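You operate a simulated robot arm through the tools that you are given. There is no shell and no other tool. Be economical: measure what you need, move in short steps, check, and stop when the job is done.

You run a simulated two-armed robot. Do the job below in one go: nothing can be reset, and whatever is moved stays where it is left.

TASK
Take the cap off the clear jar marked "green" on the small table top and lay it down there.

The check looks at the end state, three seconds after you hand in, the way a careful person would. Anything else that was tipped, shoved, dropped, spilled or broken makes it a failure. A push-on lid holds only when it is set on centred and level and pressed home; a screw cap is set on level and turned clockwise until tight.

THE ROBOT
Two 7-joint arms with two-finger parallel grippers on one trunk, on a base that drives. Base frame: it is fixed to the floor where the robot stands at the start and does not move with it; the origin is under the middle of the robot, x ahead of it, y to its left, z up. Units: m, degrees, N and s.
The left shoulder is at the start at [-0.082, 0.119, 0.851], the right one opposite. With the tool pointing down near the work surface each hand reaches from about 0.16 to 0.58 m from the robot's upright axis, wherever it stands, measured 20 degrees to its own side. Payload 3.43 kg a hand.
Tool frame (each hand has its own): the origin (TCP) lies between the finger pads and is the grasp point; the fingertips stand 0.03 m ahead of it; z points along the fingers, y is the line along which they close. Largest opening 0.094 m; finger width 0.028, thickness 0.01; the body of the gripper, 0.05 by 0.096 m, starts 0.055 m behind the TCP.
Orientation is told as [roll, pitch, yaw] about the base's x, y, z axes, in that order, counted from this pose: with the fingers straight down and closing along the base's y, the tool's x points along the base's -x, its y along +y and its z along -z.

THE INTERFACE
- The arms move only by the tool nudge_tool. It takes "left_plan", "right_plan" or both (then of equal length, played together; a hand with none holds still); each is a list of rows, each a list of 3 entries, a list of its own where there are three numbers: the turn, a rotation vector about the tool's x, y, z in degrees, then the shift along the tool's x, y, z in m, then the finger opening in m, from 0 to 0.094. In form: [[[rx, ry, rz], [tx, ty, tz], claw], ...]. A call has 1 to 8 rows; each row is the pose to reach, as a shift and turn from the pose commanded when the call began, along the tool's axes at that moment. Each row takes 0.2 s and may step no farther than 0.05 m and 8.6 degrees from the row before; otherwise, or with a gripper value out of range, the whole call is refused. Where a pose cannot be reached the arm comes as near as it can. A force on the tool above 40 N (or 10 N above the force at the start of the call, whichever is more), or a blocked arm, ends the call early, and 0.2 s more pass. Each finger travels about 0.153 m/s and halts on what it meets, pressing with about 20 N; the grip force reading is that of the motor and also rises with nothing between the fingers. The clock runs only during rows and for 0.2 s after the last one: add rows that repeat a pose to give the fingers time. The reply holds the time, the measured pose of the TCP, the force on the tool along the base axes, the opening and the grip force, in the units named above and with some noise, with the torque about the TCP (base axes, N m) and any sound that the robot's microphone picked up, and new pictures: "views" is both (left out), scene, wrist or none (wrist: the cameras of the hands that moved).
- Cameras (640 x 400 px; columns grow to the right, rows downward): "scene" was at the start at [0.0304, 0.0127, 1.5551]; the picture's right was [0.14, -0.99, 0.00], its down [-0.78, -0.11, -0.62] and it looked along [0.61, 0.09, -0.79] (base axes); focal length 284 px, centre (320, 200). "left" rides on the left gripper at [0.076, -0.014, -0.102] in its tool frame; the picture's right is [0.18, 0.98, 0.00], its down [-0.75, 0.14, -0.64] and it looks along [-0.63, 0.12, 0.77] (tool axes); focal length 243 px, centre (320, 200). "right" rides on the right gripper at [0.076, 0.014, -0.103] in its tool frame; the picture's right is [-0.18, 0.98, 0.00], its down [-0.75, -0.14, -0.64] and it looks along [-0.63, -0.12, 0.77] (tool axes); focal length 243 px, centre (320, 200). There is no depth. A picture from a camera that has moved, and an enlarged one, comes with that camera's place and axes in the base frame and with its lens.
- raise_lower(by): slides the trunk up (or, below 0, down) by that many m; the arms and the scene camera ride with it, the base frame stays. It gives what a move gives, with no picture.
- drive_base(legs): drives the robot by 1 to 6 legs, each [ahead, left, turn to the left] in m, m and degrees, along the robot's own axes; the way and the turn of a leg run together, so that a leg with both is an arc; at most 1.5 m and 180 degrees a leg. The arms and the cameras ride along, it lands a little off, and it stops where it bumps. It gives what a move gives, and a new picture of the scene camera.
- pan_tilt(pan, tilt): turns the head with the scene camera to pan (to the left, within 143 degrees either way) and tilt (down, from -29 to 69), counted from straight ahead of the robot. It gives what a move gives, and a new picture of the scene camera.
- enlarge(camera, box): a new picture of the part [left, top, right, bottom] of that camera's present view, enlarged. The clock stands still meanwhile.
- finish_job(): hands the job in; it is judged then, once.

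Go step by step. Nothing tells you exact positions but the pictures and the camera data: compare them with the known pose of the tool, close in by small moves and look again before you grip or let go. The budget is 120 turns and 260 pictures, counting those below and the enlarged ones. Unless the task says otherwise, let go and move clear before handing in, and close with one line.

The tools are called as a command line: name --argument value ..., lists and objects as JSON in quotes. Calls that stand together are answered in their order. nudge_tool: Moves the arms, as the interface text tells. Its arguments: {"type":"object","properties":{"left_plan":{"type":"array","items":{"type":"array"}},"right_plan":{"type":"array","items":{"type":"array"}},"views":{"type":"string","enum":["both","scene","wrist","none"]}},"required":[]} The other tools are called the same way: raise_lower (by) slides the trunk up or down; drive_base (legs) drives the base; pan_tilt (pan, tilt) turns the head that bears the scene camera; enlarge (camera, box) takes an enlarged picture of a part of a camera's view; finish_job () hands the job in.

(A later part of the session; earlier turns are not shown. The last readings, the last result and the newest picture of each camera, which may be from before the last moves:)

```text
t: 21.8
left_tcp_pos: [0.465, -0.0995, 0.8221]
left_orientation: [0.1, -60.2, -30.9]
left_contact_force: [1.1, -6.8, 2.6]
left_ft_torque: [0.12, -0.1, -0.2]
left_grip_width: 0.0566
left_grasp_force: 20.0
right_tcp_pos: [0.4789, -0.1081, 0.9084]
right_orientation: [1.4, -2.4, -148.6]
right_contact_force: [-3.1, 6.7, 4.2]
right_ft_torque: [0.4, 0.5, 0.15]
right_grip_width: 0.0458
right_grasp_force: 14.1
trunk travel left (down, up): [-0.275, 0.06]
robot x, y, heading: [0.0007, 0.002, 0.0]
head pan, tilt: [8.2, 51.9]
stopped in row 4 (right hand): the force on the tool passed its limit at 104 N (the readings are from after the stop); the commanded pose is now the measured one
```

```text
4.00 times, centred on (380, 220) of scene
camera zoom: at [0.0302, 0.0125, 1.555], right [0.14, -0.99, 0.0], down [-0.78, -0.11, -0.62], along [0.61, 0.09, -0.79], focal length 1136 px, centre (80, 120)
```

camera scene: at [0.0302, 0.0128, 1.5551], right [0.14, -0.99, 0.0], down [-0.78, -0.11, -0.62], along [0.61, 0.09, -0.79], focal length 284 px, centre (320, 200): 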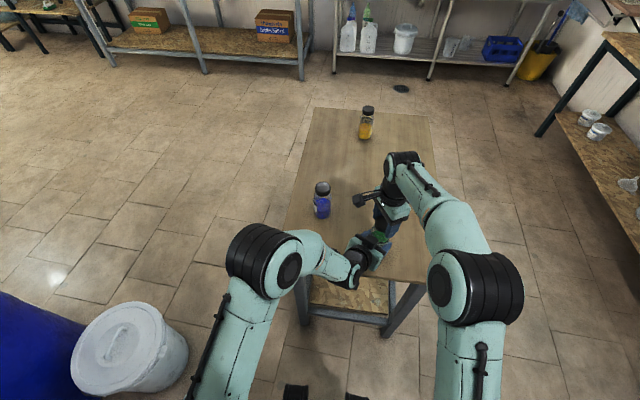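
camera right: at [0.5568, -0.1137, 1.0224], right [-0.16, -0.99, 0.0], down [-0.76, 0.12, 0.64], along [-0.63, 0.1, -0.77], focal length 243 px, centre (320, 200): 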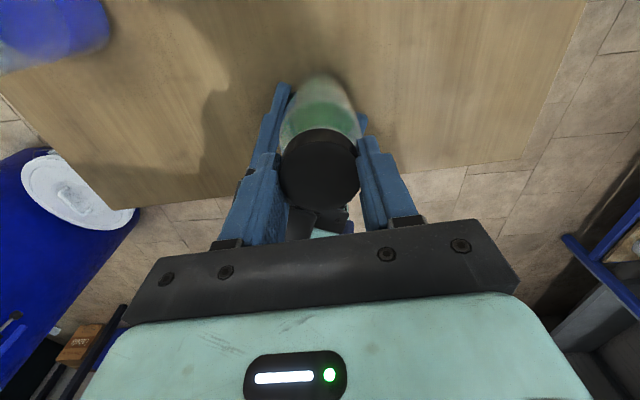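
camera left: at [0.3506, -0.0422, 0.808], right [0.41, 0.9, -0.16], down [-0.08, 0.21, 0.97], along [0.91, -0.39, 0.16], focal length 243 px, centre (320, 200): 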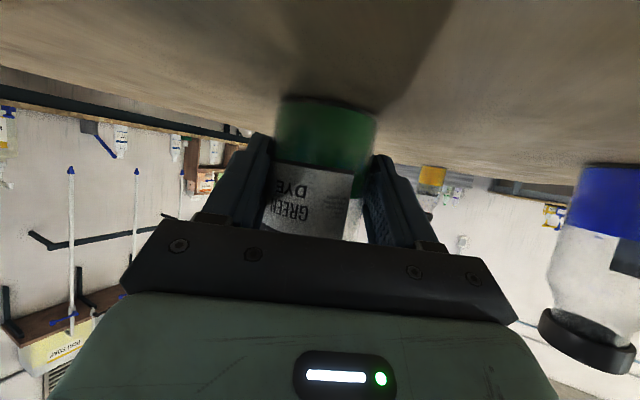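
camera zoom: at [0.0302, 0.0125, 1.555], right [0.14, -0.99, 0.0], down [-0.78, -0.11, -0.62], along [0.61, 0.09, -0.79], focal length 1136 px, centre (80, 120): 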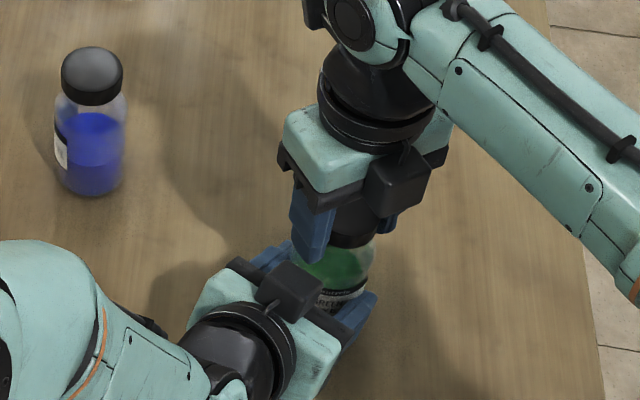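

The right wrist hit its limit, jerked down about 12 mm and stopped, while the left hand still holds the jar. I'll open the right hand slightly and rise straight up to look.

nudge_tool --right_plan '[[[0, 0, 0], [0, 0, 0], 0.05], [[0, 0, 0], [0, 0, 0], 0.056], [[0, 0, 0], [0, 0, 0], 0.056]]' --views "both"

enlarge --camera "right" --box '[220, 60, 420, 240]'

```text
t: 22.6
left_tcp_pos: [0.4656, -0.0958, 0.8214]
left_orientation: [-0.1, -59.9, -30.5]
left_contact_force: [0.0, -2.7, 3.6]
left_ft_torque: [-0.09, -0.15, -0.04]
left_grip_width: 0.0564
left_grasp_force: 19.8
right_tcp_pos: [0.4794, -0.1104, 0.9076]
right_orientation: [1.6, -2.6, -148.8]
right_contact_force: [0.1, 0.5, 0.0]
right_ft_torque: [-0.01, 0.03, 0.0]
right_grip_width: 0.0562
right_grasp_force: 0.7
trunk travel left (down, up): [-0.275, 0.06]
robot x, y, heading: [-0.0006, 0.0007, 0.1]
head pan, tilt: [8.2, 51.9]
camera scene: at [0.0303, 0.0126, 1.5551], right [0.14, -0.99, 0.0], down [-0.78, -0.11, -0.62], along [0.61, 0.09, -0.79], focal length 284 px, centre (320, 200)
camera right: at [0.5531, -0.0787, 1.007], right [0.35, -0.94, 0.04], down [-0.7, -0.24, 0.67], along [-0.62, -0.26, -0.74], focal length 243 px, centre (320, 200)
```

scene: 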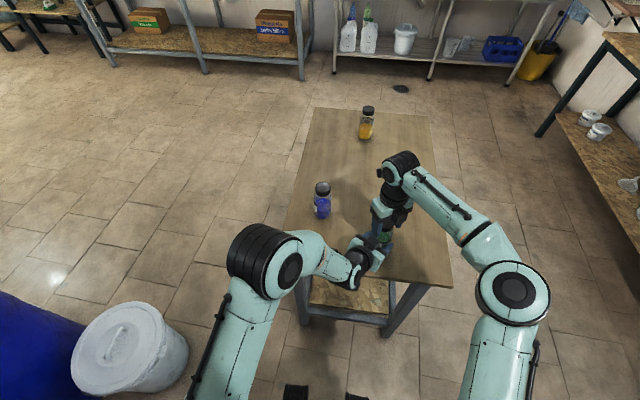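
right: 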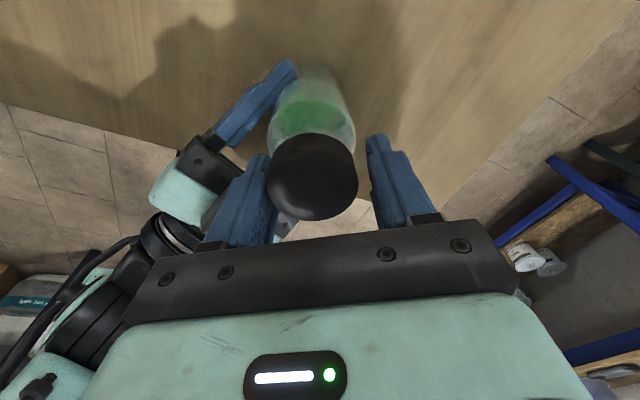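

```text
2.22 times, centred on (320, 150) of right
camera zoom: at [0.5531, -0.0787, 1.007], right [0.35, -0.94, 0.04], down [-0.7, -0.24, 0.67], along [-0.62, -0.26, -0.74], focal length 539 px, centre (320, 311)
```

zoom: 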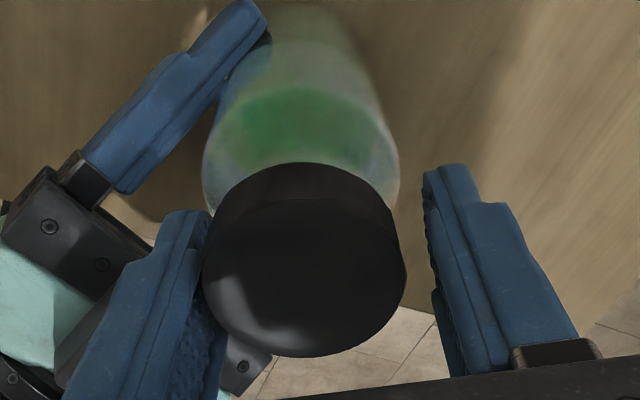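

The cap is still on and the jar sprang back upright in the left hand. I'll ease the right fingers to centre and lift off vertically.

nudge_tool --right_plan '[[[0, 0, 0], [0, -0.003, 0], 0.058], [[0, 0, 0], [0, -0.003, -0.01], 0.058], [[0, 0, 0], [0, -0.003, -0.025], 0.058], [[0, 0, 0], [0, -0.003, -0.05], 0.06], [[0, 0, 0], [0, -0.003, -0.08], 0.06], [[0, 0, 0], [0, -0.003, -0.11], 0.06]]'

enlarge --camera "scene" --box '[330, 170, 430, 270]'

enlarge --camera "left" --box '[220, 60, 420, 260]'

```text
t: 24.0
left_tcp_pos: [0.4655, -0.0967, 0.8202]
left_orientation: [0.0, -59.8, -30.6]
left_contact_force: [0.0, -0.2, -1.6]
left_ft_torque: [0.06, 0.0, 0.01]
left_grip_width: 0.0566
left_grasp_force: 19.9
right_tcp_pos: [0.4692, -0.102, 1.0147]
right_orientation: [1.7, -2.7, -148.8]
right_contact_force: [0.2, -0.5, -0.5]
right_ft_torque: [-0.04, -0.02, -0.03]
right_grip_width: 0.06
right_grasp_force: 0.0
right hand out of reach, approached as far as the arm can: row 6
trunk travel left (down, up): [-0.275, 0.06]
robot x, y, heading: [-0.0015, -0.0022, 0.0]
head pan, tilt: [8.2, 51.9]
camera scene: at [0.0301, 0.013, 1.5551], right [0.14, -0.99, 0.0], down [-0.78, -0.11, -0.62], along [0.61, 0.09, -0.79], focal length 284 px, centre (320, 200)
camera right: at [0.5441, -0.0697, 1.1141], right [0.35, -0.94, 0.04], down [-0.7, -0.24, 0.67], along [-0.62, -0.26, -0.74], focal length 243 px, centre (320, 200)
```

scene: 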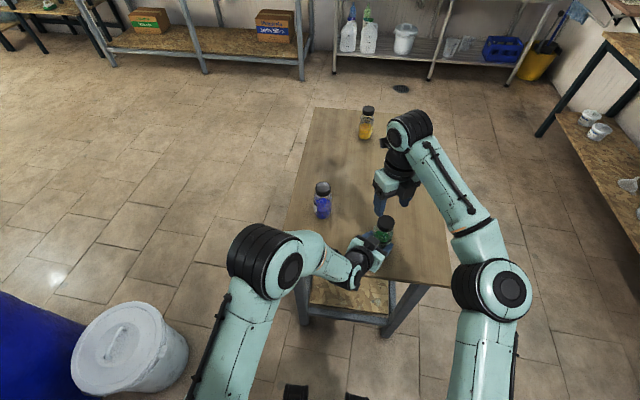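
right: 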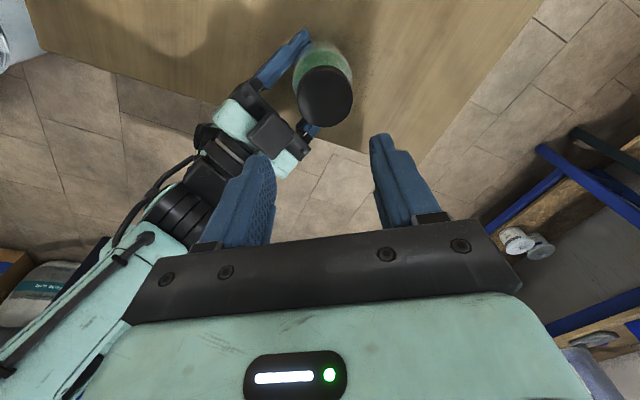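

```text
4.00 times, centred on (380, 220) of scene
camera zoom: at [0.0301, 0.013, 1.5551], right [0.14, -0.99, 0.0], down [-0.78, -0.11, -0.62], along [0.61, 0.09, -0.79], focal length 1136 px, centre (80, 120)
```

zoom: 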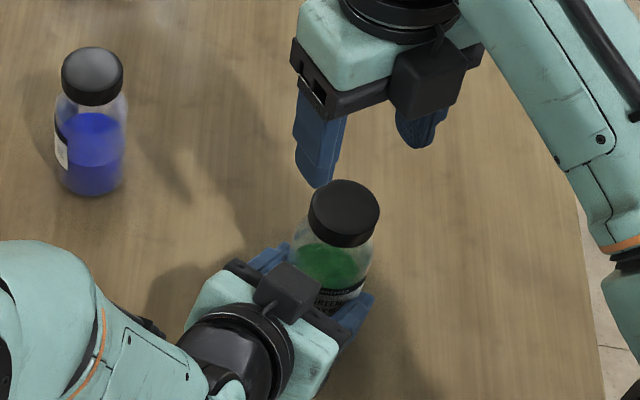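

```text
2.00 times, centred on (320, 160) of left
camera zoom: at [0.3484, -0.0446, 0.8073], right [0.42, 0.89, -0.16], down [-0.08, 0.21, 0.97], along [0.9, -0.4, 0.16], focal length 485 px, centre (320, 280)
```

zoom: 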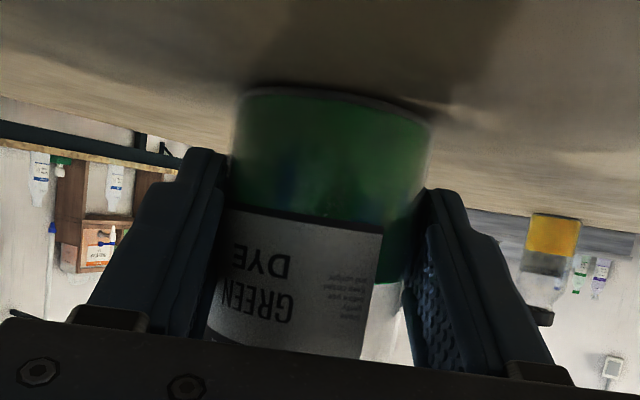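

The jar still stands with its cap on. I'll level the right hand, then turn it back for another unscrewing stroke.

nudge_tool --right_plan '[[[1.6, 2.6, 0], [0, 0, 0.005], 0.06], [[1.6, 2.6, 0], [0, 0, 0.005], 0.06]]' --views "none"

```text
t: 24.6
left_tcp_pos: [0.4653, -0.0974, 0.8214]
left_orientation: [-0.2, -59.9, -30.7]
left_contact_force: [-0.3, -0.1, -1.3]
left_ft_torque: [0.05, 0.05, 0.0]
left_grip_width: 0.0564
left_grasp_force: 20.0
right_tcp_pos: [0.4704, -0.0999, 1.0094]
right_orientation: [0.0, 0.1, -148.8]
right_contact_force: [0.3, -0.1, 0.3]
right_ft_torque: [-0.03, -0.04, 0.0]
right_grip_width: 0.0603
right_grasp_force: 0.0
trunk travel left (down, up): [-0.275, 0.06]
robot x, y, heading: [-0.001, 0.002, -0.2]
head pan, tilt: [8.2, 51.9]
```

nudge_tool --right_plan '[[[0, 0, 8.5], [0, 0, 0], 0.06], [[0, 0, 17], [0, 0, 0], 0.06], [[0, 0, 25.5], [0, 0, 0], 0.06], [[0, 0, 34], [0, 0, 0], 0.06], [[0, 0, 42.5], [0, 0, 0], 0.06], [[0, 0, 51], [0, 0, 0], 0.06], [[0, 0, 59.5], [0, 0, 0], 0.06], [[0, 0, 68], [0, 0, 0], 0.06]]' --views "none"

nudge_tool --right_plan '[[[0, 0, 8.5], [0, 0, 0], 0.06], [[0, 0, 17], [0, 0, 0], 0.06], [[0, 0, 25.5], [0, 0, 0], 0.06], [[0, 0, 34], [0, 0, 0], 0.06], [[0, 0, 42.5], [0, 0, 0], 0.06], [[0, 0, 51], [0, 0, 0], 0.06], [[0, 0, 59.5], [0, 0, 0], 0.06], [[0, 0, 68], [0, 0, 0], 0.06]]' --views "none"

nudge_tool --right_plan '[[[0, 0, 8.5], [0, 0, 0], 0.06], [[0, 0, 17], [0, 0, 0], 0.06], [[0, 0, 25.5], [0, 0, 0], 0.06], [[0, 0, 34], [0, 0, 0], 0.06], [[0, 0, 42.5], [0, 0, 0], 0.06], [[0, 0, 51], [0, 0, 0], 0.06], [[0, 0, 59.5], [0, 0, 0], 0.06], [[0, 0, 68], [0, 0, 0], 0.06]]' --views "scene"

```text
t: 26.4
left_tcp_pos: [0.4657, -0.0966, 0.8212]
left_orientation: [0.0, -59.9, -30.6]
left_contact_force: [-0.1, -0.4, -0.9]
left_ft_torque: [0.02, 0.03, -0.01]
left_grip_width: 0.0562
left_grasp_force: 20.3
right_tcp_pos: [0.4732, -0.1011, 1.0099]
right_orientation: [-0.1, 0.1, 143.0]
right_contact_force: [-0.4, 0.6, 0.0]
right_ft_torque: [0.0, 0.01, 0.02]
right_grip_width: 0.0601
right_grasp_force: 0.3
trunk travel left (down, up): [-0.275, 0.06]
robot x, y, heading: [0.0004, 0.0018, 0.1]
head pan, tilt: [8.2, 51.9]
```

```text
t: 28.2
left_tcp_pos: [0.466, -0.0976, 0.8212]
left_orientation: [0.0, -59.9, -30.7]
left_contact_force: [-0.5, -0.2, -1.5]
left_ft_torque: [0.01, 0.02, -0.01]
left_grip_width: 0.0561
left_grasp_force: 20.1
right_tcp_pos: [0.4741, -0.1023, 1.0096]
right_orientation: [0.1, 0.0, 75.1]
right_contact_force: [0.6, 0.5, 0.2]
right_ft_torque: [-0.02, -0.02, -0.01]
right_grip_width: 0.06
right_grasp_force: 0.0
trunk travel left (down, up): [-0.275, 0.06]
robot x, y, heading: [0.0008, 0.0018, -0.1]
head pan, tilt: [8.2, 51.9]
```

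```text
t: 30.0
left_tcp_pos: [0.4661, -0.0962, 0.8216]
left_orientation: [0.0, -59.9, -30.5]
left_contact_force: [-0.2, -0.2, -1.3]
left_ft_torque: [0.01, 0.05, -0.02]
left_grip_width: 0.0559
left_grasp_force: 19.9
right_tcp_pos: [0.4729, -0.1007, 1.0112]
right_orientation: [-0.1, 0.0, 7.2]
right_contact_force: [0.2, -0.2, 0.0]
right_ft_torque: [0.0, 0.01, -0.01]
right_grip_width: 0.0603
right_grasp_force: 0.0
trunk travel left (down, up): [-0.275, 0.06]
robot x, y, heading: [0.0011, 0.0003, -0.0]
head pan, tilt: [8.2, 51.9]
camera scene: at [0.0307, 0.0128, 1.5551], right [0.14, -0.99, 0.0], down [-0.78, -0.11, -0.62], along [0.61, 0.09, -0.79], focal length 284 px, centre (320, 200)
```

scene: 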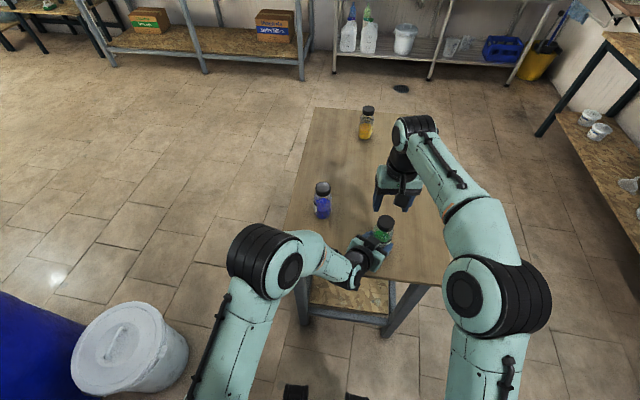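

The left grip width keeps creeping down (0.0574 to 0.0559), so the jar may be sliding toward the fingertips. I'll look before going on.

enlarge --camera "right" --box '[220, 20, 420, 160]'

enlarge --camera "scene" --box '[340, 190, 430, 280]'

enlarge --camera "left" --box '[220, 60, 420, 260]'

```text
2.86 times, centred on (320, 90) of right
camera zoom: at [0.3945, -0.0968, 1.113], right [0.06, 1.0, 0.0], down [0.77, -0.05, 0.64], along [0.64, -0.04, -0.77], focal length 693 px, centre (320, 514)
```

zoom: 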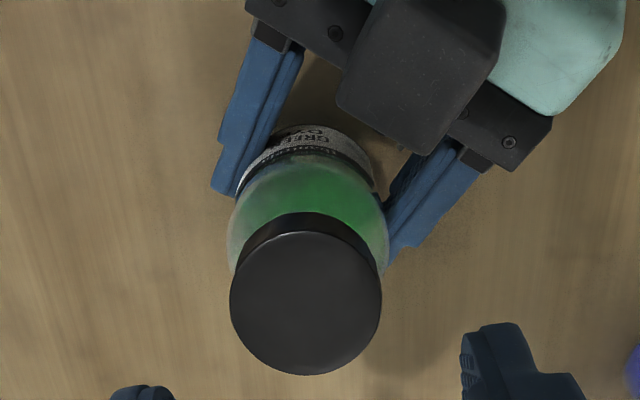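

```text
4.44 times, centred on (385, 235) of scene
camera zoom: at [0.0307, 0.0128, 1.5551], right [0.14, -0.99, 0.0], down [-0.78, -0.11, -0.62], along [0.61, 0.09, -0.79], focal length 1262 px, centre (31, 44)
```

zoom: 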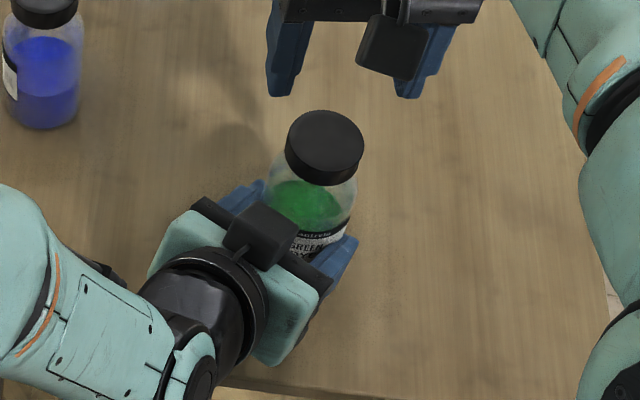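

```text
2.00 times, centred on (320, 160) of left
camera zoom: at [0.349, -0.0447, 0.8075], right [0.42, 0.89, -0.16], down [-0.08, 0.21, 0.97], along [0.9, -0.4, 0.16], focal length 485 px, centre (320, 280)
```

zoom: 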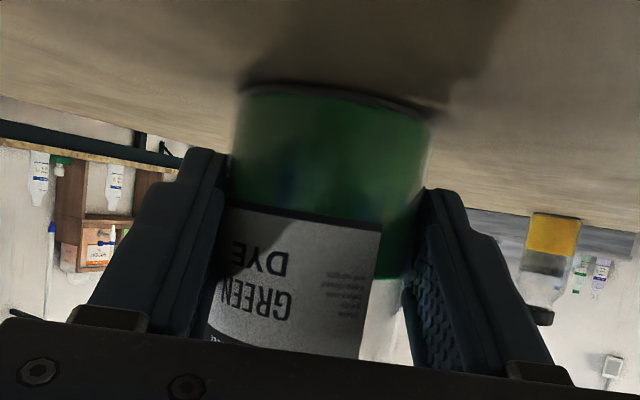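

The jar stands fine but has slipped about 5 mm toward the tips. I'll re-seat the left grip, opening first and checking the pose.

nudge_tool --left_plan '[[[0, 0, 0], [0, 0, 0], 0.058], [[0, 0, 0], [0, 0, 0], 0.066], [[0, 0, 0], [0, 0, 0], 0.072], [[0, 0, 0], [0, 0, 0], 0.072]]' --views "none"

enlarge --camera "right" --box '[220, 20, 420, 160]'

enlarge --camera "scene" --box '[340, 190, 430, 280]'

```text
t: 31.0
left_tcp_pos: [0.4662, -0.0972, 0.8205]
left_orientation: [0.0, -59.9, -30.7]
left_contact_force: [-0.1, 0.1, 0.3]
left_ft_torque: [-0.02, 0.0, 0.0]
left_grip_width: 0.072
left_grasp_force: 0.1
right_tcp_pos: [0.4722, -0.1015, 1.0099]
right_orientation: [0.0, 0.0, 7.1]
right_contact_force: [0.2, -0.2, 0.9]
right_ft_torque: [-0.03, -0.04, -0.01]
right_grip_width: 0.0599
right_grasp_force: 0.0
trunk travel left (down, up): [-0.275, 0.06]
robot x, y, heading: [-0.0022, 0.0004, -0.2]
head pan, tilt: [8.2, 51.9]
```

```text
2.86 times, centred on (320, 90) of right
camera zoom: at [0.3945, -0.0971, 1.113], right [0.06, 1.0, 0.0], down [0.77, -0.04, 0.64], along [0.64, -0.04, -0.77], focal length 693 px, centre (320, 514)
```

zoom: 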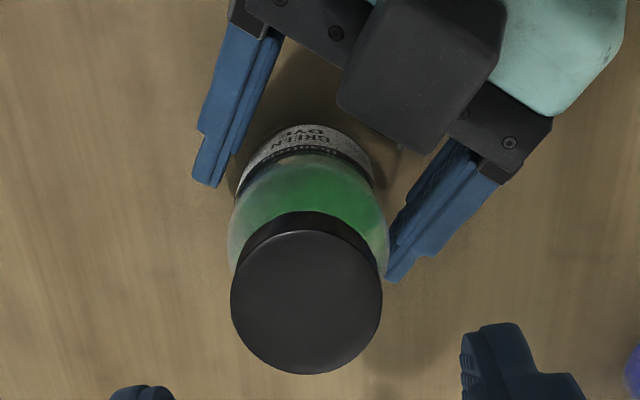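

```text
4.44 times, centred on (385, 235) of scene
camera zoom: at [0.0306, 0.0128, 1.5551], right [0.14, -0.99, 0.0], down [-0.78, -0.11, -0.62], along [0.61, 0.09, -0.79], focal length 1262 px, centre (31, 44)
```

zoom: 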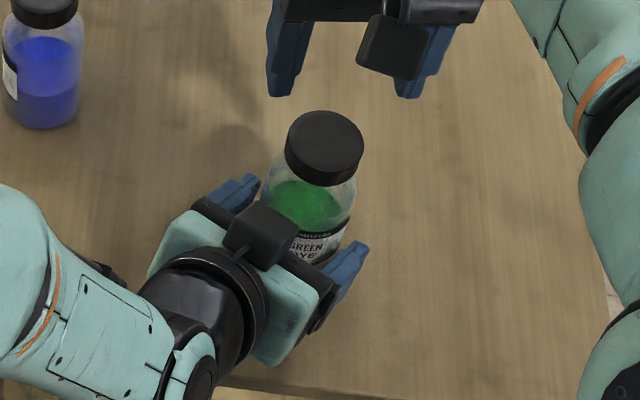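

The jar stands free and steady. I'll advance and lower the left hand by the small amount needed and regrip.

nudge_tool --left_plan '[[[0, 0, 0], [0.0025, -0.0017, 0.005], 0.072], [[0, 0, 0], [0.0025, -0.0017, 0.0096], 0.072], [[0, 0, 0], [0.0025, -0.0017, 0.0096], 0.064], [[0, 0, 0], [0.0025, -0.0017, 0.0096], 0.058], [[0, 0, 0], [0.0025, -0.0017, 0.0096], 0.052], [[0, 0, 0], [0.0025, -0.0017, 0.0096], 0.03], [[0, 0, 0], [0.0025, -0.0017, 0.0096], 0.03]]' --views "none"

enlarge --camera "right" --box '[220, 20, 420, 160]'

enlarge --camera "left" --box '[220, 60, 420, 260]'

```text
t: 32.6
left_tcp_pos: [0.4698, -0.1014, 0.8126]
left_orientation: [0.0, -60.0, -30.6]
left_contact_force: [1.0, -0.3, 1.2]
left_ft_torque: [-0.02, -0.04, 0.02]
left_grip_width: 0.0586
left_grasp_force: 20.2
right_tcp_pos: [0.4722, -0.1022, 1.0117]
right_orientation: [0.0, 0.0, 7.2]
right_contact_force: [-0.3, -0.8, 0.8]
right_ft_torque: [-0.02, 0.0, -0.01]
right_grip_width: 0.0602
right_grasp_force: 0.0
trunk travel left (down, up): [-0.275, 0.06]
robot x, y, heading: [-0.0001, 0.001, 0.0]
head pan, tilt: [8.2, 51.9]
```

```text
2.86 times, centred on (320, 90) of right
camera zoom: at [0.3945, -0.0971, 1.113], right [0.06, 1.0, 0.0], down [0.77, -0.04, 0.64], along [0.64, -0.04, -0.77], focal length 693 px, centre (320, 514)
```

zoom: 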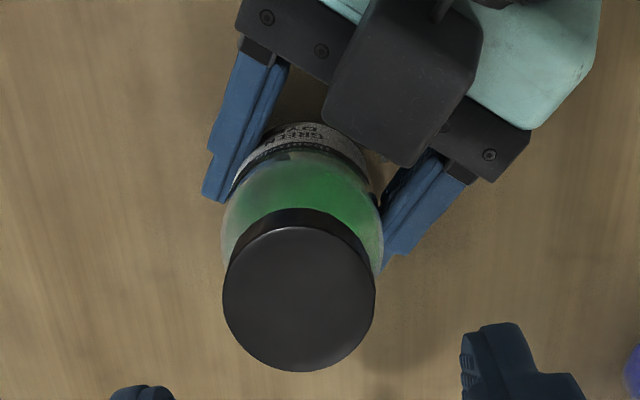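

```text
2.00 times, centred on (320, 160) of left
camera zoom: at [0.3537, -0.0491, 0.8002], right [0.42, 0.89, -0.16], down [-0.08, 0.21, 0.97], along [0.9, -0.4, 0.16], focal length 485 px, centre (320, 280)
```

zoom: 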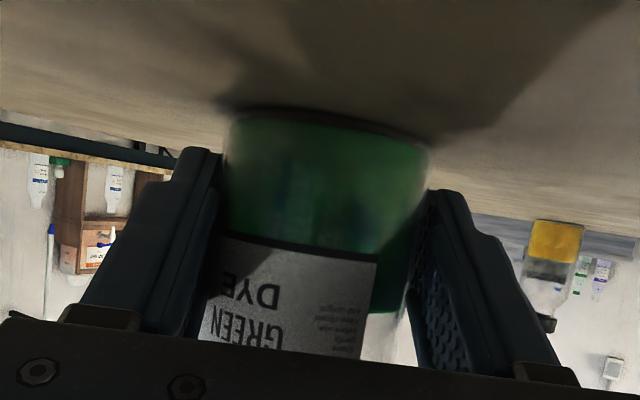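

The grip is good at the full 0.0586 m body width, and the cap centre is now about [0.478, -0.1095]. I'll swing the right hand back to yaw -52 and centre it over the cap.

nudge_tool --right_plan '[[[0, 0, 8.5], [-0.0045, -0.0083, 0], 0.06], [[0, 0, 17], [-0.0045, -0.0083, 0], 0.062], [[0, 0, 25.5], [-0.0045, -0.0083, 0], 0.064], [[0, 0, 34], [-0.0045, -0.0083, 0], 0.064], [[0, 0, 42.5], [-0.0045, -0.0083, 0], 0.064], [[0, 0, 51], [-0.0045, -0.0083, 0], 0.064], [[0, 0, 59.5], [-0.0045, -0.0083, 0], 0.064], [[0, 0, 59.5], [-0.0045, -0.0083, 0], 0.064]]' --views "none"

enlarge --camera "right" --box '[220, 40, 420, 180]'

```text
t: 34.4
left_tcp_pos: [0.4705, -0.1019, 0.8139]
left_orientation: [0.0, -59.9, -30.6]
left_contact_force: [-0.1, -0.4, 2.2]
left_ft_torque: [-0.07, -0.03, -0.03]
left_grip_width: 0.0588
left_grasp_force: 20.5
right_tcp_pos: [0.4797, -0.1092, 1.0117]
right_orientation: [0.0, -0.1, -52.4]
right_contact_force: [-0.5, 0.8, -0.6]
right_ft_torque: [0.0, 0.01, 0.01]
right_grip_width: 0.064
right_grasp_force: 0.1
trunk travel left (down, up): [-0.275, 0.06]
robot x, y, heading: [-0.0004, -0.0015, -0.3]
head pan, tilt: [8.2, 51.9]
```

```text
2.86 times, centred on (320, 110) of right
camera zoom: at [0.4435, -0.0394, 1.1131], right [0.89, 0.45, 0.0], down [0.35, -0.68, 0.64], along [0.29, -0.57, -0.77], focal length 693 px, centre (320, 457)
```

zoom: 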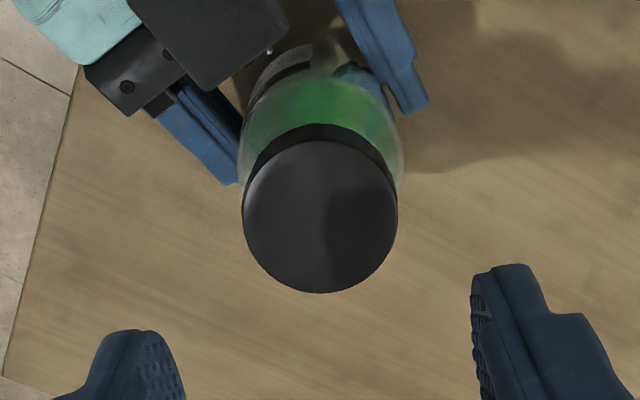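

It's laterally centred, so I'll descend to z 0.920 and close on the cap.

nudge_tool --right_plan '[[[0, 0, 0], [0, 0, 0.04], 0.064], [[0, 0, 0], [0, 0, 0.07], 0.064], [[0, 0, 0], [0, 0, 0.085], 0.064], [[0, 0, 0], [0, 0, 0.091], 0.062], [[0, 0, 0], [0, 0, 0.091], 0.054], [[0, 0, 0], [0, 0, 0.091], 0.048], [[0, 0, 0], [0, 0, 0.091], 0.03], [[0, 0, 0], [0, 0, 0.091], 0.03]]' --views "wrist"

```text
t: 36.2
left_tcp_pos: [0.4703, -0.1016, 0.8128]
left_orientation: [0.0, -59.9, -30.6]
left_contact_force: [1.6, 0.3, 0.6]
left_ft_torque: [-0.1, 0.14, 0.02]
left_grip_width: 0.0585
left_grasp_force: 19.5
right_tcp_pos: [0.479, -0.1073, 0.9179]
right_orientation: [-0.1, 0.0, -52.3]
right_contact_force: [-1.6, -0.1, 0.3]
right_ft_torque: [-0.05, 0.06, -0.01]
right_grip_width: 0.0446
right_grasp_force: 20.5
trunk travel left (down, up): [-0.275, 0.06]
robot x, y, heading: [0.0012, -0.0011, 0.0]
head pan, tilt: [8.2, 51.9]
camera right: at [0.4433, -0.038, 1.0208], right [0.89, 0.46, 0.0], down [0.35, -0.68, 0.64], along [0.29, -0.57, -0.77], focal length 243 px, centre (320, 200)
```

right: 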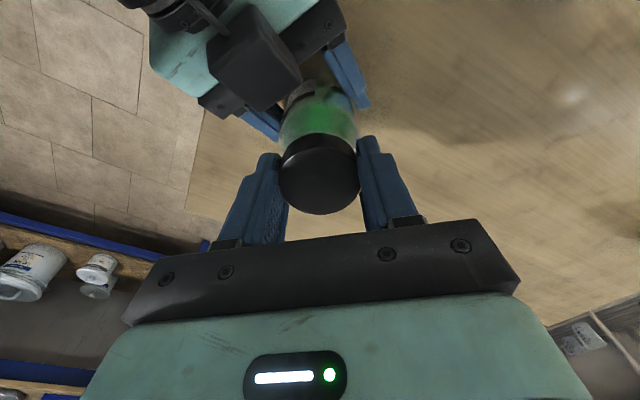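

The cap is gripped again with low forces. I'll continue counter-clockwise.

nudge_tool --right_plan '[[[0, 0, -8.5], [0, 0, -0.0001], 0.03], [[0, 0, -17], [0, 0, -0.0002], 0.03], [[0, 0, -25.5], [0, 0, -0.0003], 0.03], [[0, 0, -34], [0, 0, -0.0004], 0.03], [[0, 0, -42.5], [0, 0, -0.0005], 0.03], [[0, 0, -51], [0, 0, -0.0006], 0.03], [[0, 0, -59.5], [0, 0, -0.0007], 0.03], [[0, 0, -68], [0, 0, -0.0008], 0.03]]' --views "none"

```text
t: 38.0
left_tcp_pos: [0.4698, -0.1011, 0.814]
left_orientation: [0.0, -59.9, -30.6]
left_contact_force: [0.0, 0.0, 1.9]
left_ft_torque: [0.05, -0.06, 0.0]
left_grip_width: 0.0587
left_grasp_force: 20.2
right_tcp_pos: [0.4781, -0.108, 0.9203]
right_orientation: [0.0, 0.0, 15.9]
right_contact_force: [0.8, 0.8, -0.2]
right_ft_torque: [0.01, 0.01, -0.01]
right_grip_width: 0.0442
right_grasp_force: 20.6
trunk travel left (down, up): [-0.275, 0.06]
robot x, y, heading: [-0.0005, -0.0017, -0.1]
head pan, tilt: [8.2, 51.9]
```

Forces are very low, so the cap may already be free. I'll lift 4 mm gently to test.

nudge_tool --right_plan '[[[0, 0, -4], [0, 0, -0.001], 0.03], [[0, 0, -8], [0, 0, -0.002], 0.03], [[0, 0, -12], [0, 0, -0.003], 0.03], [[0, 0, -16], [0, 0, -0.004], 0.03]]' --views "wrist"

enlarge --camera "right" --box '[220, 40, 420, 220]'

```text
t: 39.0
left_tcp_pos: [0.4721, -0.1022, 0.8151]
left_orientation: [-0.1, -59.8, -30.6]
left_contact_force: [-1.6, 0.7, 2.2]
left_ft_torque: [-0.08, 0.01, -0.04]
left_grip_width: 0.0585
left_grasp_force: 20.1
right_tcp_pos: [0.4777, -0.1087, 0.9239]
right_orientation: [-0.1, 0.0, 31.8]
right_contact_force: [0.1, -0.4, 0.5]
right_ft_torque: [0.0, -0.01, -0.01]
right_grip_width: 0.0441
right_grasp_force: 20.4
trunk travel left (down, up): [-0.275, 0.06]
robot x, y, heading: [0.0008, -0.0021, -0.2]
head pan, tilt: [8.2, 51.9]
camera right: at [0.4052, -0.1373, 1.0262], right [-0.36, 0.93, 0.0], down [0.71, 0.28, 0.64], along [0.6, 0.23, -0.77], focal length 243 px, centre (320, 200)
```

right: 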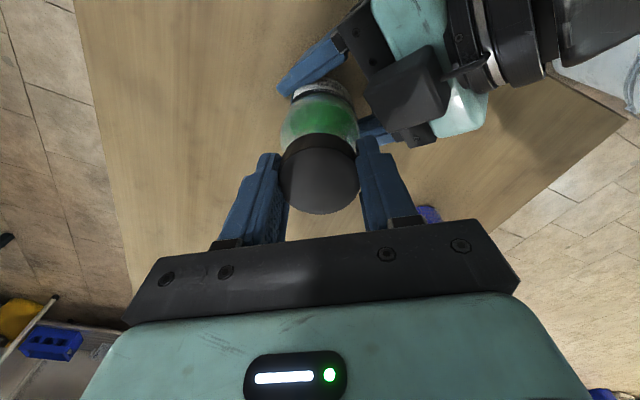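

```text
2.22 times, centred on (320, 130) of right
camera zoom: at [0.4052, -0.1373, 1.0262], right [-0.36, 0.93, 0.0], down [0.71, 0.28, 0.64], along [0.6, 0.23, -0.77], focal length 539 px, centre (320, 356)
```

zoom: 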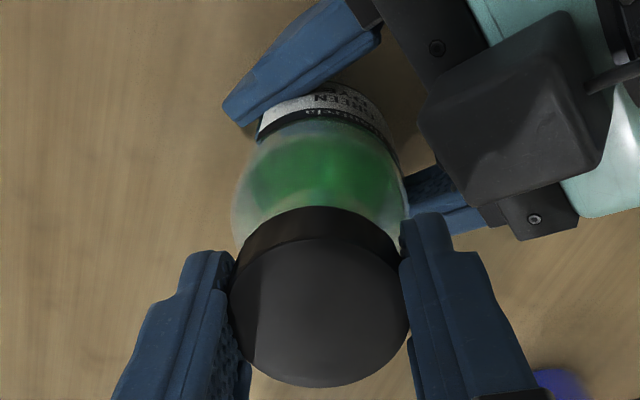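

There's no resistance, so the cap is free. I'll lift it straight up.

nudge_tool --right_plan '[[[0, 0, 0], [0, 0, -0.004], 0.03], [[0, 0, 0], [0, 0, -0.012], 0.03], [[0, 0, 0], [0, 0, -0.03], 0.03], [[0, 0, 0], [0, 0, -0.06], 0.03], [[0, 0, 0], [0, 0, -0.08], 0.03]]'

enlarge --camera "right" --box '[220, 40, 420, 220]'

enlarge --camera "scene" --box '[330, 170, 430, 270]'

```text
t: 40.2
left_tcp_pos: [0.4707, -0.1018, 0.8137]
left_orientation: [0.0, -59.8, -30.6]
left_contact_force: [-0.8, -0.5, 1.6]
left_ft_torque: [-0.04, 0.0, -0.03]
left_grip_width: 0.0588
left_grasp_force: 20.1
right_tcp_pos: [0.4788, -0.1063, 1.0036]
right_orientation: [0.0, 0.0, 31.8]
right_contact_force: [0.1, 0.1, 0.3]
right_ft_torque: [0.0, -0.01, 0.0]
right_grip_width: 0.0445
right_grasp_force: 19.6
trunk travel left (down, up): [-0.275, 0.06]
robot x, y, heading: [0.0013, 0.001, 0.1]
head pan, tilt: [8.2, 51.9]
camera scene: at [0.0303, 0.0128, 1.5551], right [0.14, -0.99, 0.0], down [-0.78, -0.11, -0.62], along [0.61, 0.09, -0.79], focal length 284 px, centre (320, 200)
camera right: at [0.4052, -0.1358, 1.1053], right [-0.36, 0.93, 0.0], down [0.71, 0.28, 0.64], along [0.6, 0.23, -0.77], focal length 243 px, centre (320, 200)
```

scene: 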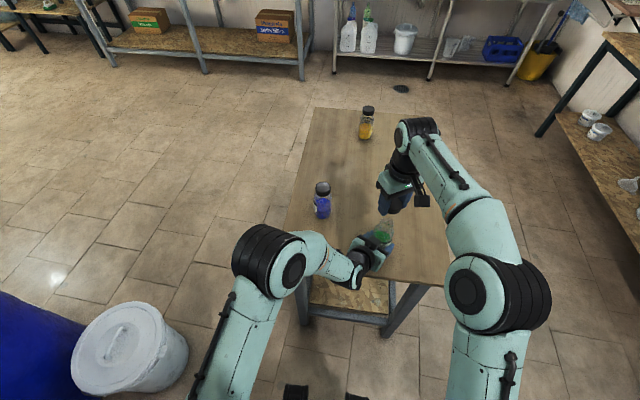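
right: 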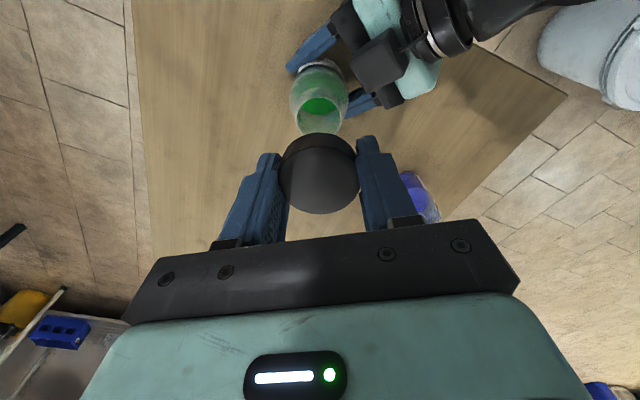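

```text
2.22 times, centred on (320, 130) of right
camera zoom: at [0.4052, -0.1358, 1.1053], right [-0.36, 0.93, 0.0], down [0.71, 0.28, 0.64], along [0.6, 0.23, -0.77], focal length 539 px, centre (320, 356)
```

zoom: 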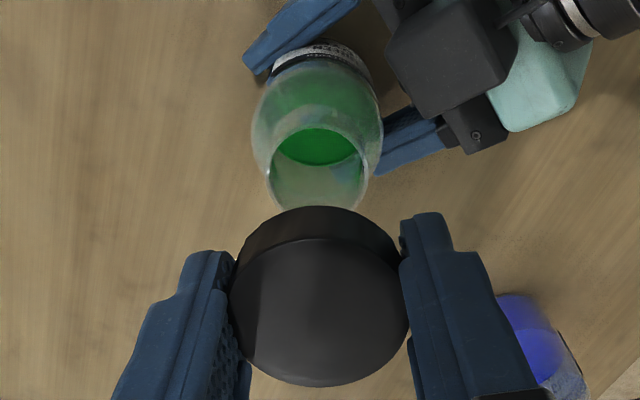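

```text
4.00 times, centred on (380, 220) of scene
camera zoom: at [0.0303, 0.0128, 1.5551], right [0.14, -0.99, 0.0], down [-0.78, -0.11, -0.62], along [0.61, 0.09, -0.79], focal length 1136 px, centre (80, 120)
```

zoom: 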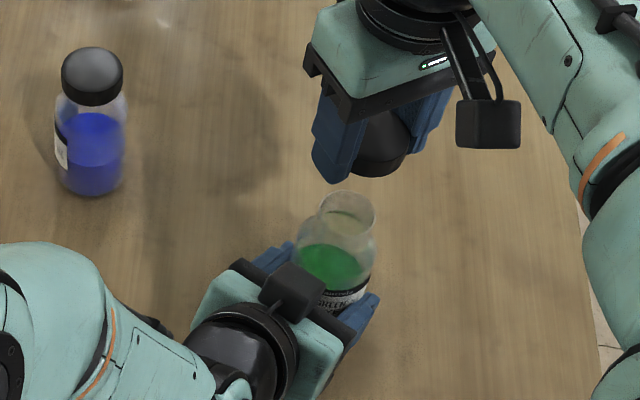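

The cap is off and the jar is upright and unspilled. I'll carry the cap to a clear spot to the right at about [0.51, -0.225], then start down.

nudge_tool --right_plan '[[[0, 0, 0], [0.0118, -0.039, 0], 0.03], [[0, 0, 0], [0.0236, -0.078, 0], 0.03], [[0, 0, 0], [0.0354, -0.1169, 0], 0.03], [[0, 0, 0], [0.0354, -0.1169, 0.04], 0.03], [[0, 0, 0], [0.0354, -0.1169, 0.08], 0.03], [[0, 0, 0], [0.0354, -0.1169, 0.12], 0.03], [[0, 0, 0], [0.0354, -0.1169, 0.16], 0.03], [[0, 0, 0], [0.0354, -0.1169, 0.175], 0.03]]'

enlarge --camera "scene" --box '[340, 190, 460, 290]'

```text
t: 42.0
left_tcp_pos: [0.4705, -0.101, 0.8144]
left_orientation: [0.1, -59.9, -30.6]
left_contact_force: [0.6, 0.3, 1.1]
left_ft_torque: [-0.05, 0.0, -0.03]
left_grip_width: 0.0587
left_grasp_force: 20.2
right_tcp_pos: [0.5095, -0.2266, 0.8278]
right_orientation: [-0.1, -0.1, 31.8]
right_contact_force: [-0.1, -0.1, 0.1]
right_ft_torque: [-0.03, -0.02, -0.01]
right_grip_width: 0.0441
right_grasp_force: 20.3
trunk travel left (down, up): [-0.275, 0.06]
robot x, y, heading: [0.0012, -0.0004, 0.1]
head pan, tilt: [8.2, 51.9]
camera scene: at [0.0305, 0.0128, 1.5551], right [0.14, -0.99, 0.0], down [-0.78, -0.11, -0.62], along [0.61, 0.09, -0.79], focal length 284 px, centre (320, 200)
camera right: at [0.4359, -0.2543, 0.9307], right [-0.36, 0.93, 0.0], down [0.72, 0.28, 0.64], along [0.6, 0.23, -0.77], focal length 243 px, centre (320, 200)
```

scene: 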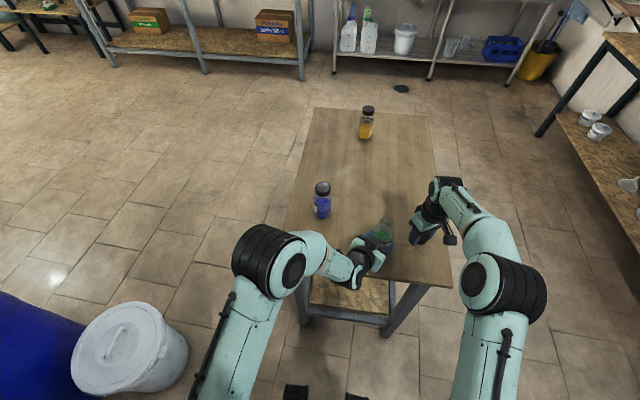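
right: 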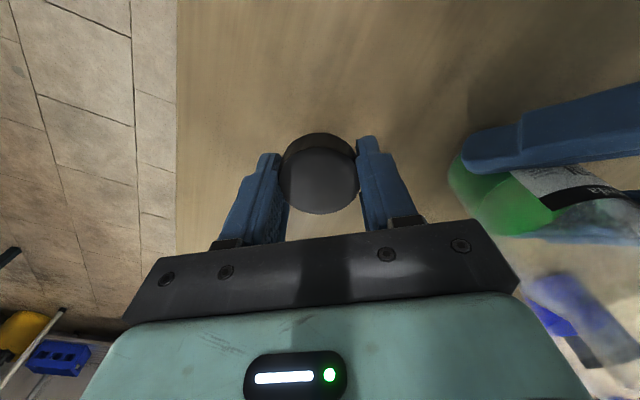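

```text
4.00 times, centred on (400, 240) of scene
camera zoom: at [0.0305, 0.0128, 1.5551], right [0.14, -0.99, 0.0], down [-0.78, -0.11, -0.62], along [0.61, 0.09, -0.79], focal length 1136 px, centre (0, 40)
```

zoom: 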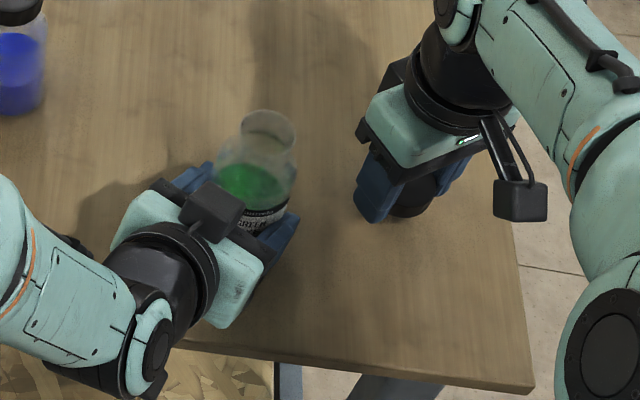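

The cap is clear of everything and well on the table. I'll lower it in small steps until it touches.

nudge_tool --right_plan '[[[0, 0, 0], [0, 0, 0.005], 0.03], [[0, 0, 0], [0, 0, 0.01], 0.03], [[0, 0, 0], [0, 0, 0.014], 0.03], [[0, 0, 0], [0, 0, 0.017], 0.03], [[0, 0, 0], [0, 0, 0.019], 0.03]]' --views "none"

```text
t: 43.2
left_tcp_pos: [0.4692, -0.1028, 0.8145]
left_orientation: [0.0, -59.9, -30.5]
left_contact_force: [0.1, 0.9, 1.9]
left_ft_torque: [0.0, 0.02, -0.02]
left_grip_width: 0.0587
left_grasp_force: 19.6
right_tcp_pos: [0.5078, -0.2276, 0.8105]
right_orientation: [-0.1, 0.0, 31.7]
right_contact_force: [-0.4, 0.5, 0.0]
right_ft_torque: [-0.03, 0.03, 0.0]
right_grip_width: 0.0444
right_grasp_force: 20.2
trunk travel left (down, up): [-0.275, 0.06]
robot x, y, heading: [0.0009, 0.0004, 0.1]
head pan, tilt: [8.2, 51.9]
```

nudge_tool --right_plan '[[[0, 0, 0], [0, 0, 0.001], 0.03], [[0, 0, 0], [0, 0, 0.002], 0.03], [[0, 0, 0], [0, 0, 0.003], 0.03], [[0, 0, 0], [0, 0, 0.004], 0.03]]' --views "wrist"

enlarge --camera "right" --box '[220, 90, 420, 230]'

```text
t: 44.2
left_tcp_pos: [0.4682, -0.1008, 0.8149]
left_orientation: [0.0, -60.0, -30.7]
left_contact_force: [-0.3, 0.0, -0.7]
left_ft_torque: [0.01, 0.01, 0.01]
left_grip_width: 0.0584
left_grasp_force: 20.0
right_tcp_pos: [0.5085, -0.2273, 0.8092]
right_orientation: [-0.4, -0.3, 31.6]
right_contact_force: [-6.9, -2.3, 32.9]
right_ft_torque: [0.42, 1.08, 0.28]
right_grip_width: 0.0444
right_grasp_force: 20.1
trunk travel left (down, up): [-0.275, 0.06]
robot x, y, heading: [0.0002, -0.0011, -0.0]
head pan, tilt: [8.2, 51.9]
camera right: at [0.4347, -0.2553, 0.9117], right [-0.36, 0.93, 0.0], down [0.71, 0.28, 0.65], along [0.6, 0.23, -0.76], focal length 243 px, centre (320, 200)
```

right: 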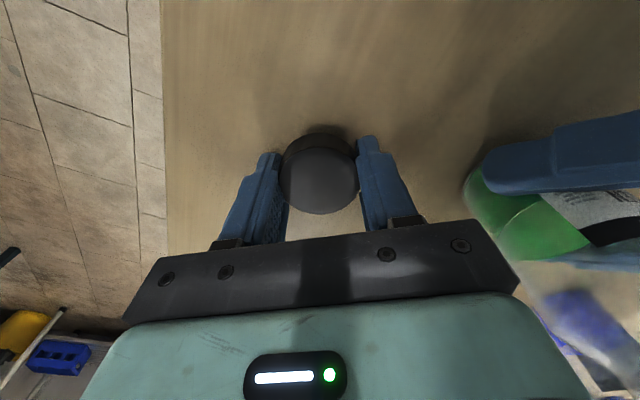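

```text
2.86 times, centred on (320, 160) of right
camera zoom: at [0.4347, -0.2553, 0.9117], right [-0.36, 0.93, 0.0], down [0.71, 0.28, 0.65], along [0.6, 0.23, -0.76], focal length 693 px, centre (320, 314)
```

zoom: 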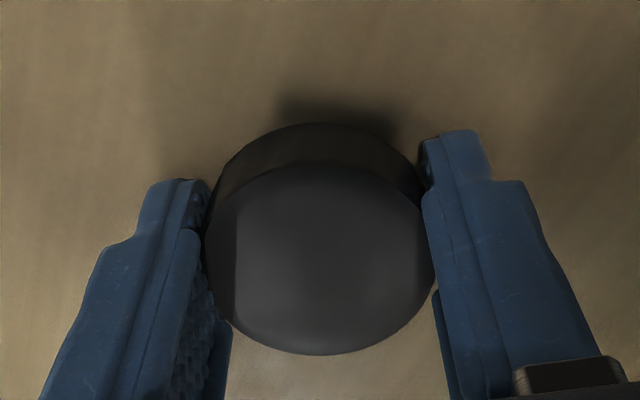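

The cap touched the table with 33 N. I'll relieve about 3 mm of that push, open, and rise.

nudge_tool --right_plan '[[[0, 0, 0], [0, 0, -0.0015], 0.03], [[0, 0, 0], [0, 0, -0.003], 0.03], [[0, 0, 0], [0, 0, -0.003], 0.03]]' --views "none"

nudge_tool --right_plan '[[[0, 0, 0], [0, 0, 0], 0.045], [[0, 0, 0], [0, 0, 0], 0.05], [[0, 0, 0], [0, 0, 0], 0.06], [[0, 0, 0], [0, 0, -0.005], 0.065], [[0, 0, 0], [0, 0, -0.03], 0.065], [[0, 0, 0], [0, 0, -0.07], 0.065], [[0, 0, 0], [0, 0, -0.11], 0.065], [[0, 0, 0], [0, 0, -0.15], 0.065]]'

enlarge --camera "scene" --box '[340, 190, 460, 290]'

```text
t: 45.0
left_tcp_pos: [0.4704, -0.1006, 0.8149]
left_orientation: [0.0, -59.8, -30.5]
left_contact_force: [0.3, 0.1, 0.1]
left_ft_torque: [0.01, -0.01, 0.04]
left_grip_width: 0.0584
left_grasp_force: 20.2
right_tcp_pos: [0.5084, -0.2271, 0.8109]
right_orientation: [-0.1, -0.1, 31.8]
right_contact_force: [4.8, -0.4, 16.7]
right_ft_torque: [0.2, 0.31, -0.16]
right_grip_width: 0.0445
right_grasp_force: 20.0
trunk travel left (down, up): [-0.275, 0.06]
robot x, y, heading: [-0.0013, 0.0008, -0.1]
head pan, tilt: [8.2, 51.9]
```

```text
t: 46.8
left_tcp_pos: [0.4697, -0.1005, 0.8131]
left_orientation: [0.0, -59.9, -30.6]
left_contact_force: [-1.0, 0.4, 1.8]
left_ft_torque: [0.0, 0.05, -0.04]
left_grip_width: 0.0585
left_grasp_force: 19.8
right_tcp_pos: [0.5097, -0.2262, 0.9607]
right_orientation: [0.0, 0.0, 31.9]
right_contact_force: [0.2, 0.0, -0.4]
right_ft_torque: [-0.02, 0.02, 0.03]
right_grip_width: 0.0649
right_grasp_force: 0.0
trunk travel left (down, up): [-0.275, 0.06]
robot x, y, heading: [0.0018, 0.0002, 0.0]
head pan, tilt: [8.2, 51.9]
camera scene: at [0.0303, 0.013, 1.5551], right [0.14, -0.99, 0.0], down [-0.78, -0.11, -0.62], along [0.61, 0.09, -0.79], focal length 284 px, centre (320, 200)
camera right: at [0.4365, -0.2551, 1.0627], right [-0.36, 0.93, 0.0], down [0.72, 0.28, 0.64], along [0.6, 0.23, -0.77], focal length 243 px, centre (320, 200)
```

scene: 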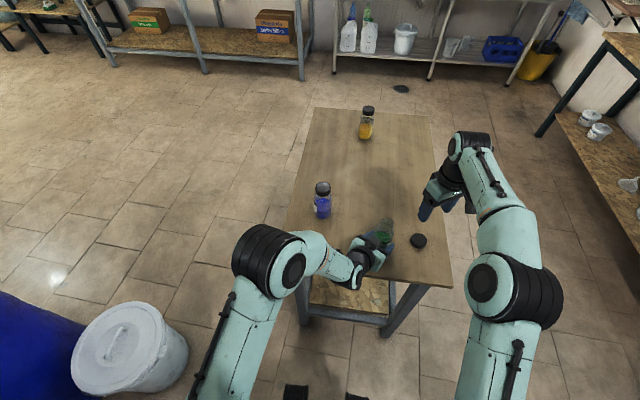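
right: 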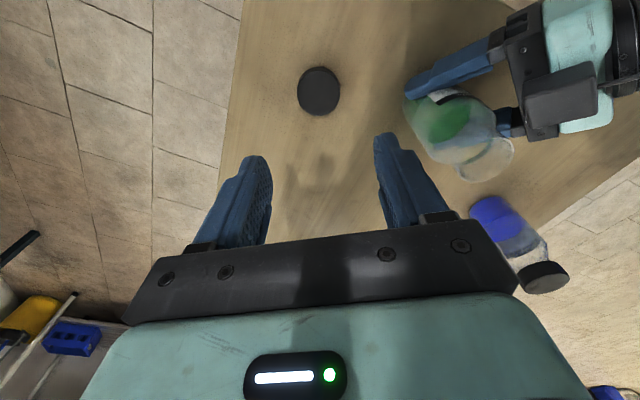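

```text
4.00 times, centred on (400, 240) of scene
camera zoom: at [0.0303, 0.013, 1.5551], right [0.14, -0.99, 0.0], down [-0.78, -0.11, -0.62], along [0.61, 0.09, -0.79], focal length 1136 px, centre (0, 40)
```

zoom: 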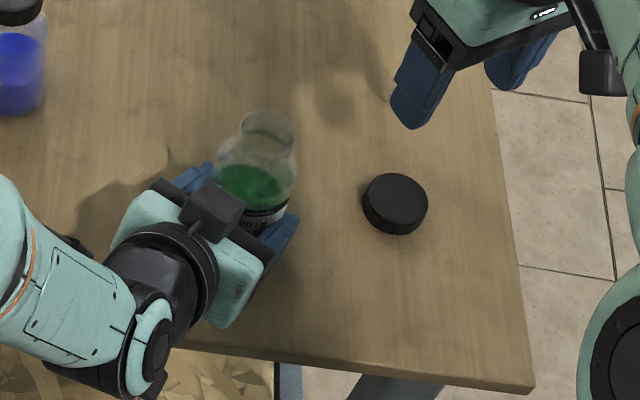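

The cap lies flat on the table. Now I'll open the left hand slowly and check the jar stands.

nudge_tool --left_plan '[[[0, 0, 0], [0, 0, 0], 0.058], [[0, 0, 0], [0, 0, 0], 0.062], [[0, 0, 0], [0, 0, 0], 0.07], [[0, 0, 0], [0, 0, 0], 0.08], [[0, 0, 0], [0, 0, 0], 0.084]]' --views "wrist"

enlarge --camera "scene" --box '[340, 190, 460, 290]'

```text
t: 48.0
left_tcp_pos: [0.4711, -0.1016, 0.8142]
left_orientation: [0.0, -60.0, -30.6]
left_contact_force: [-0.1, 0.3, 0.9]
left_ft_torque: [-0.02, 0.0, 0.01]
left_grip_width: 0.084
left_grasp_force: 0.0
right_tcp_pos: [0.5098, -0.2271, 0.9592]
right_orientation: [0.0, 0.0, 31.8]
right_contact_force: [0.4, -0.8, 0.1]
right_ft_torque: [0.02, -0.01, 0.01]
right_grip_width: 0.0649
right_grasp_force: 0.0
trunk travel left (down, up): [-0.275, 0.06]
robot x, y, heading: [0.0036, -0.0002, -0.2]
head pan, tilt: [8.2, 51.9]
camera left: at [0.3536, -0.0491, 0.8002], right [0.42, 0.89, -0.16], down [-0.08, 0.21, 0.97], along [0.9, -0.4, 0.16], focal length 243 px, centre (320, 200)
```

left: 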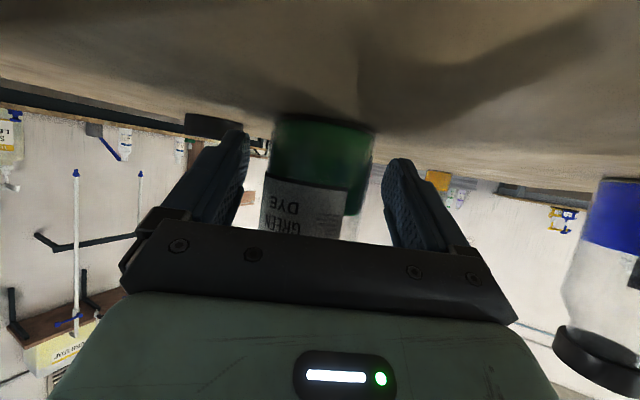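

```text
4.00 times, centred on (400, 240) of scene
camera zoom: at [0.0306, 0.0128, 1.5551], right [0.14, -0.99, 0.0], down [-0.78, -0.11, -0.62], along [0.61, 0.09, -0.79], focal length 1136 px, centre (0, 40)
```

zoom: 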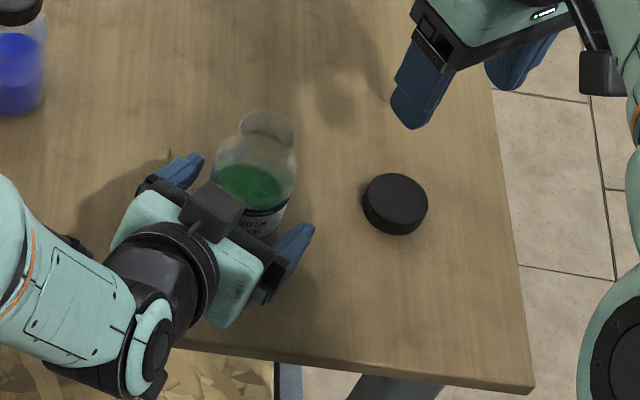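

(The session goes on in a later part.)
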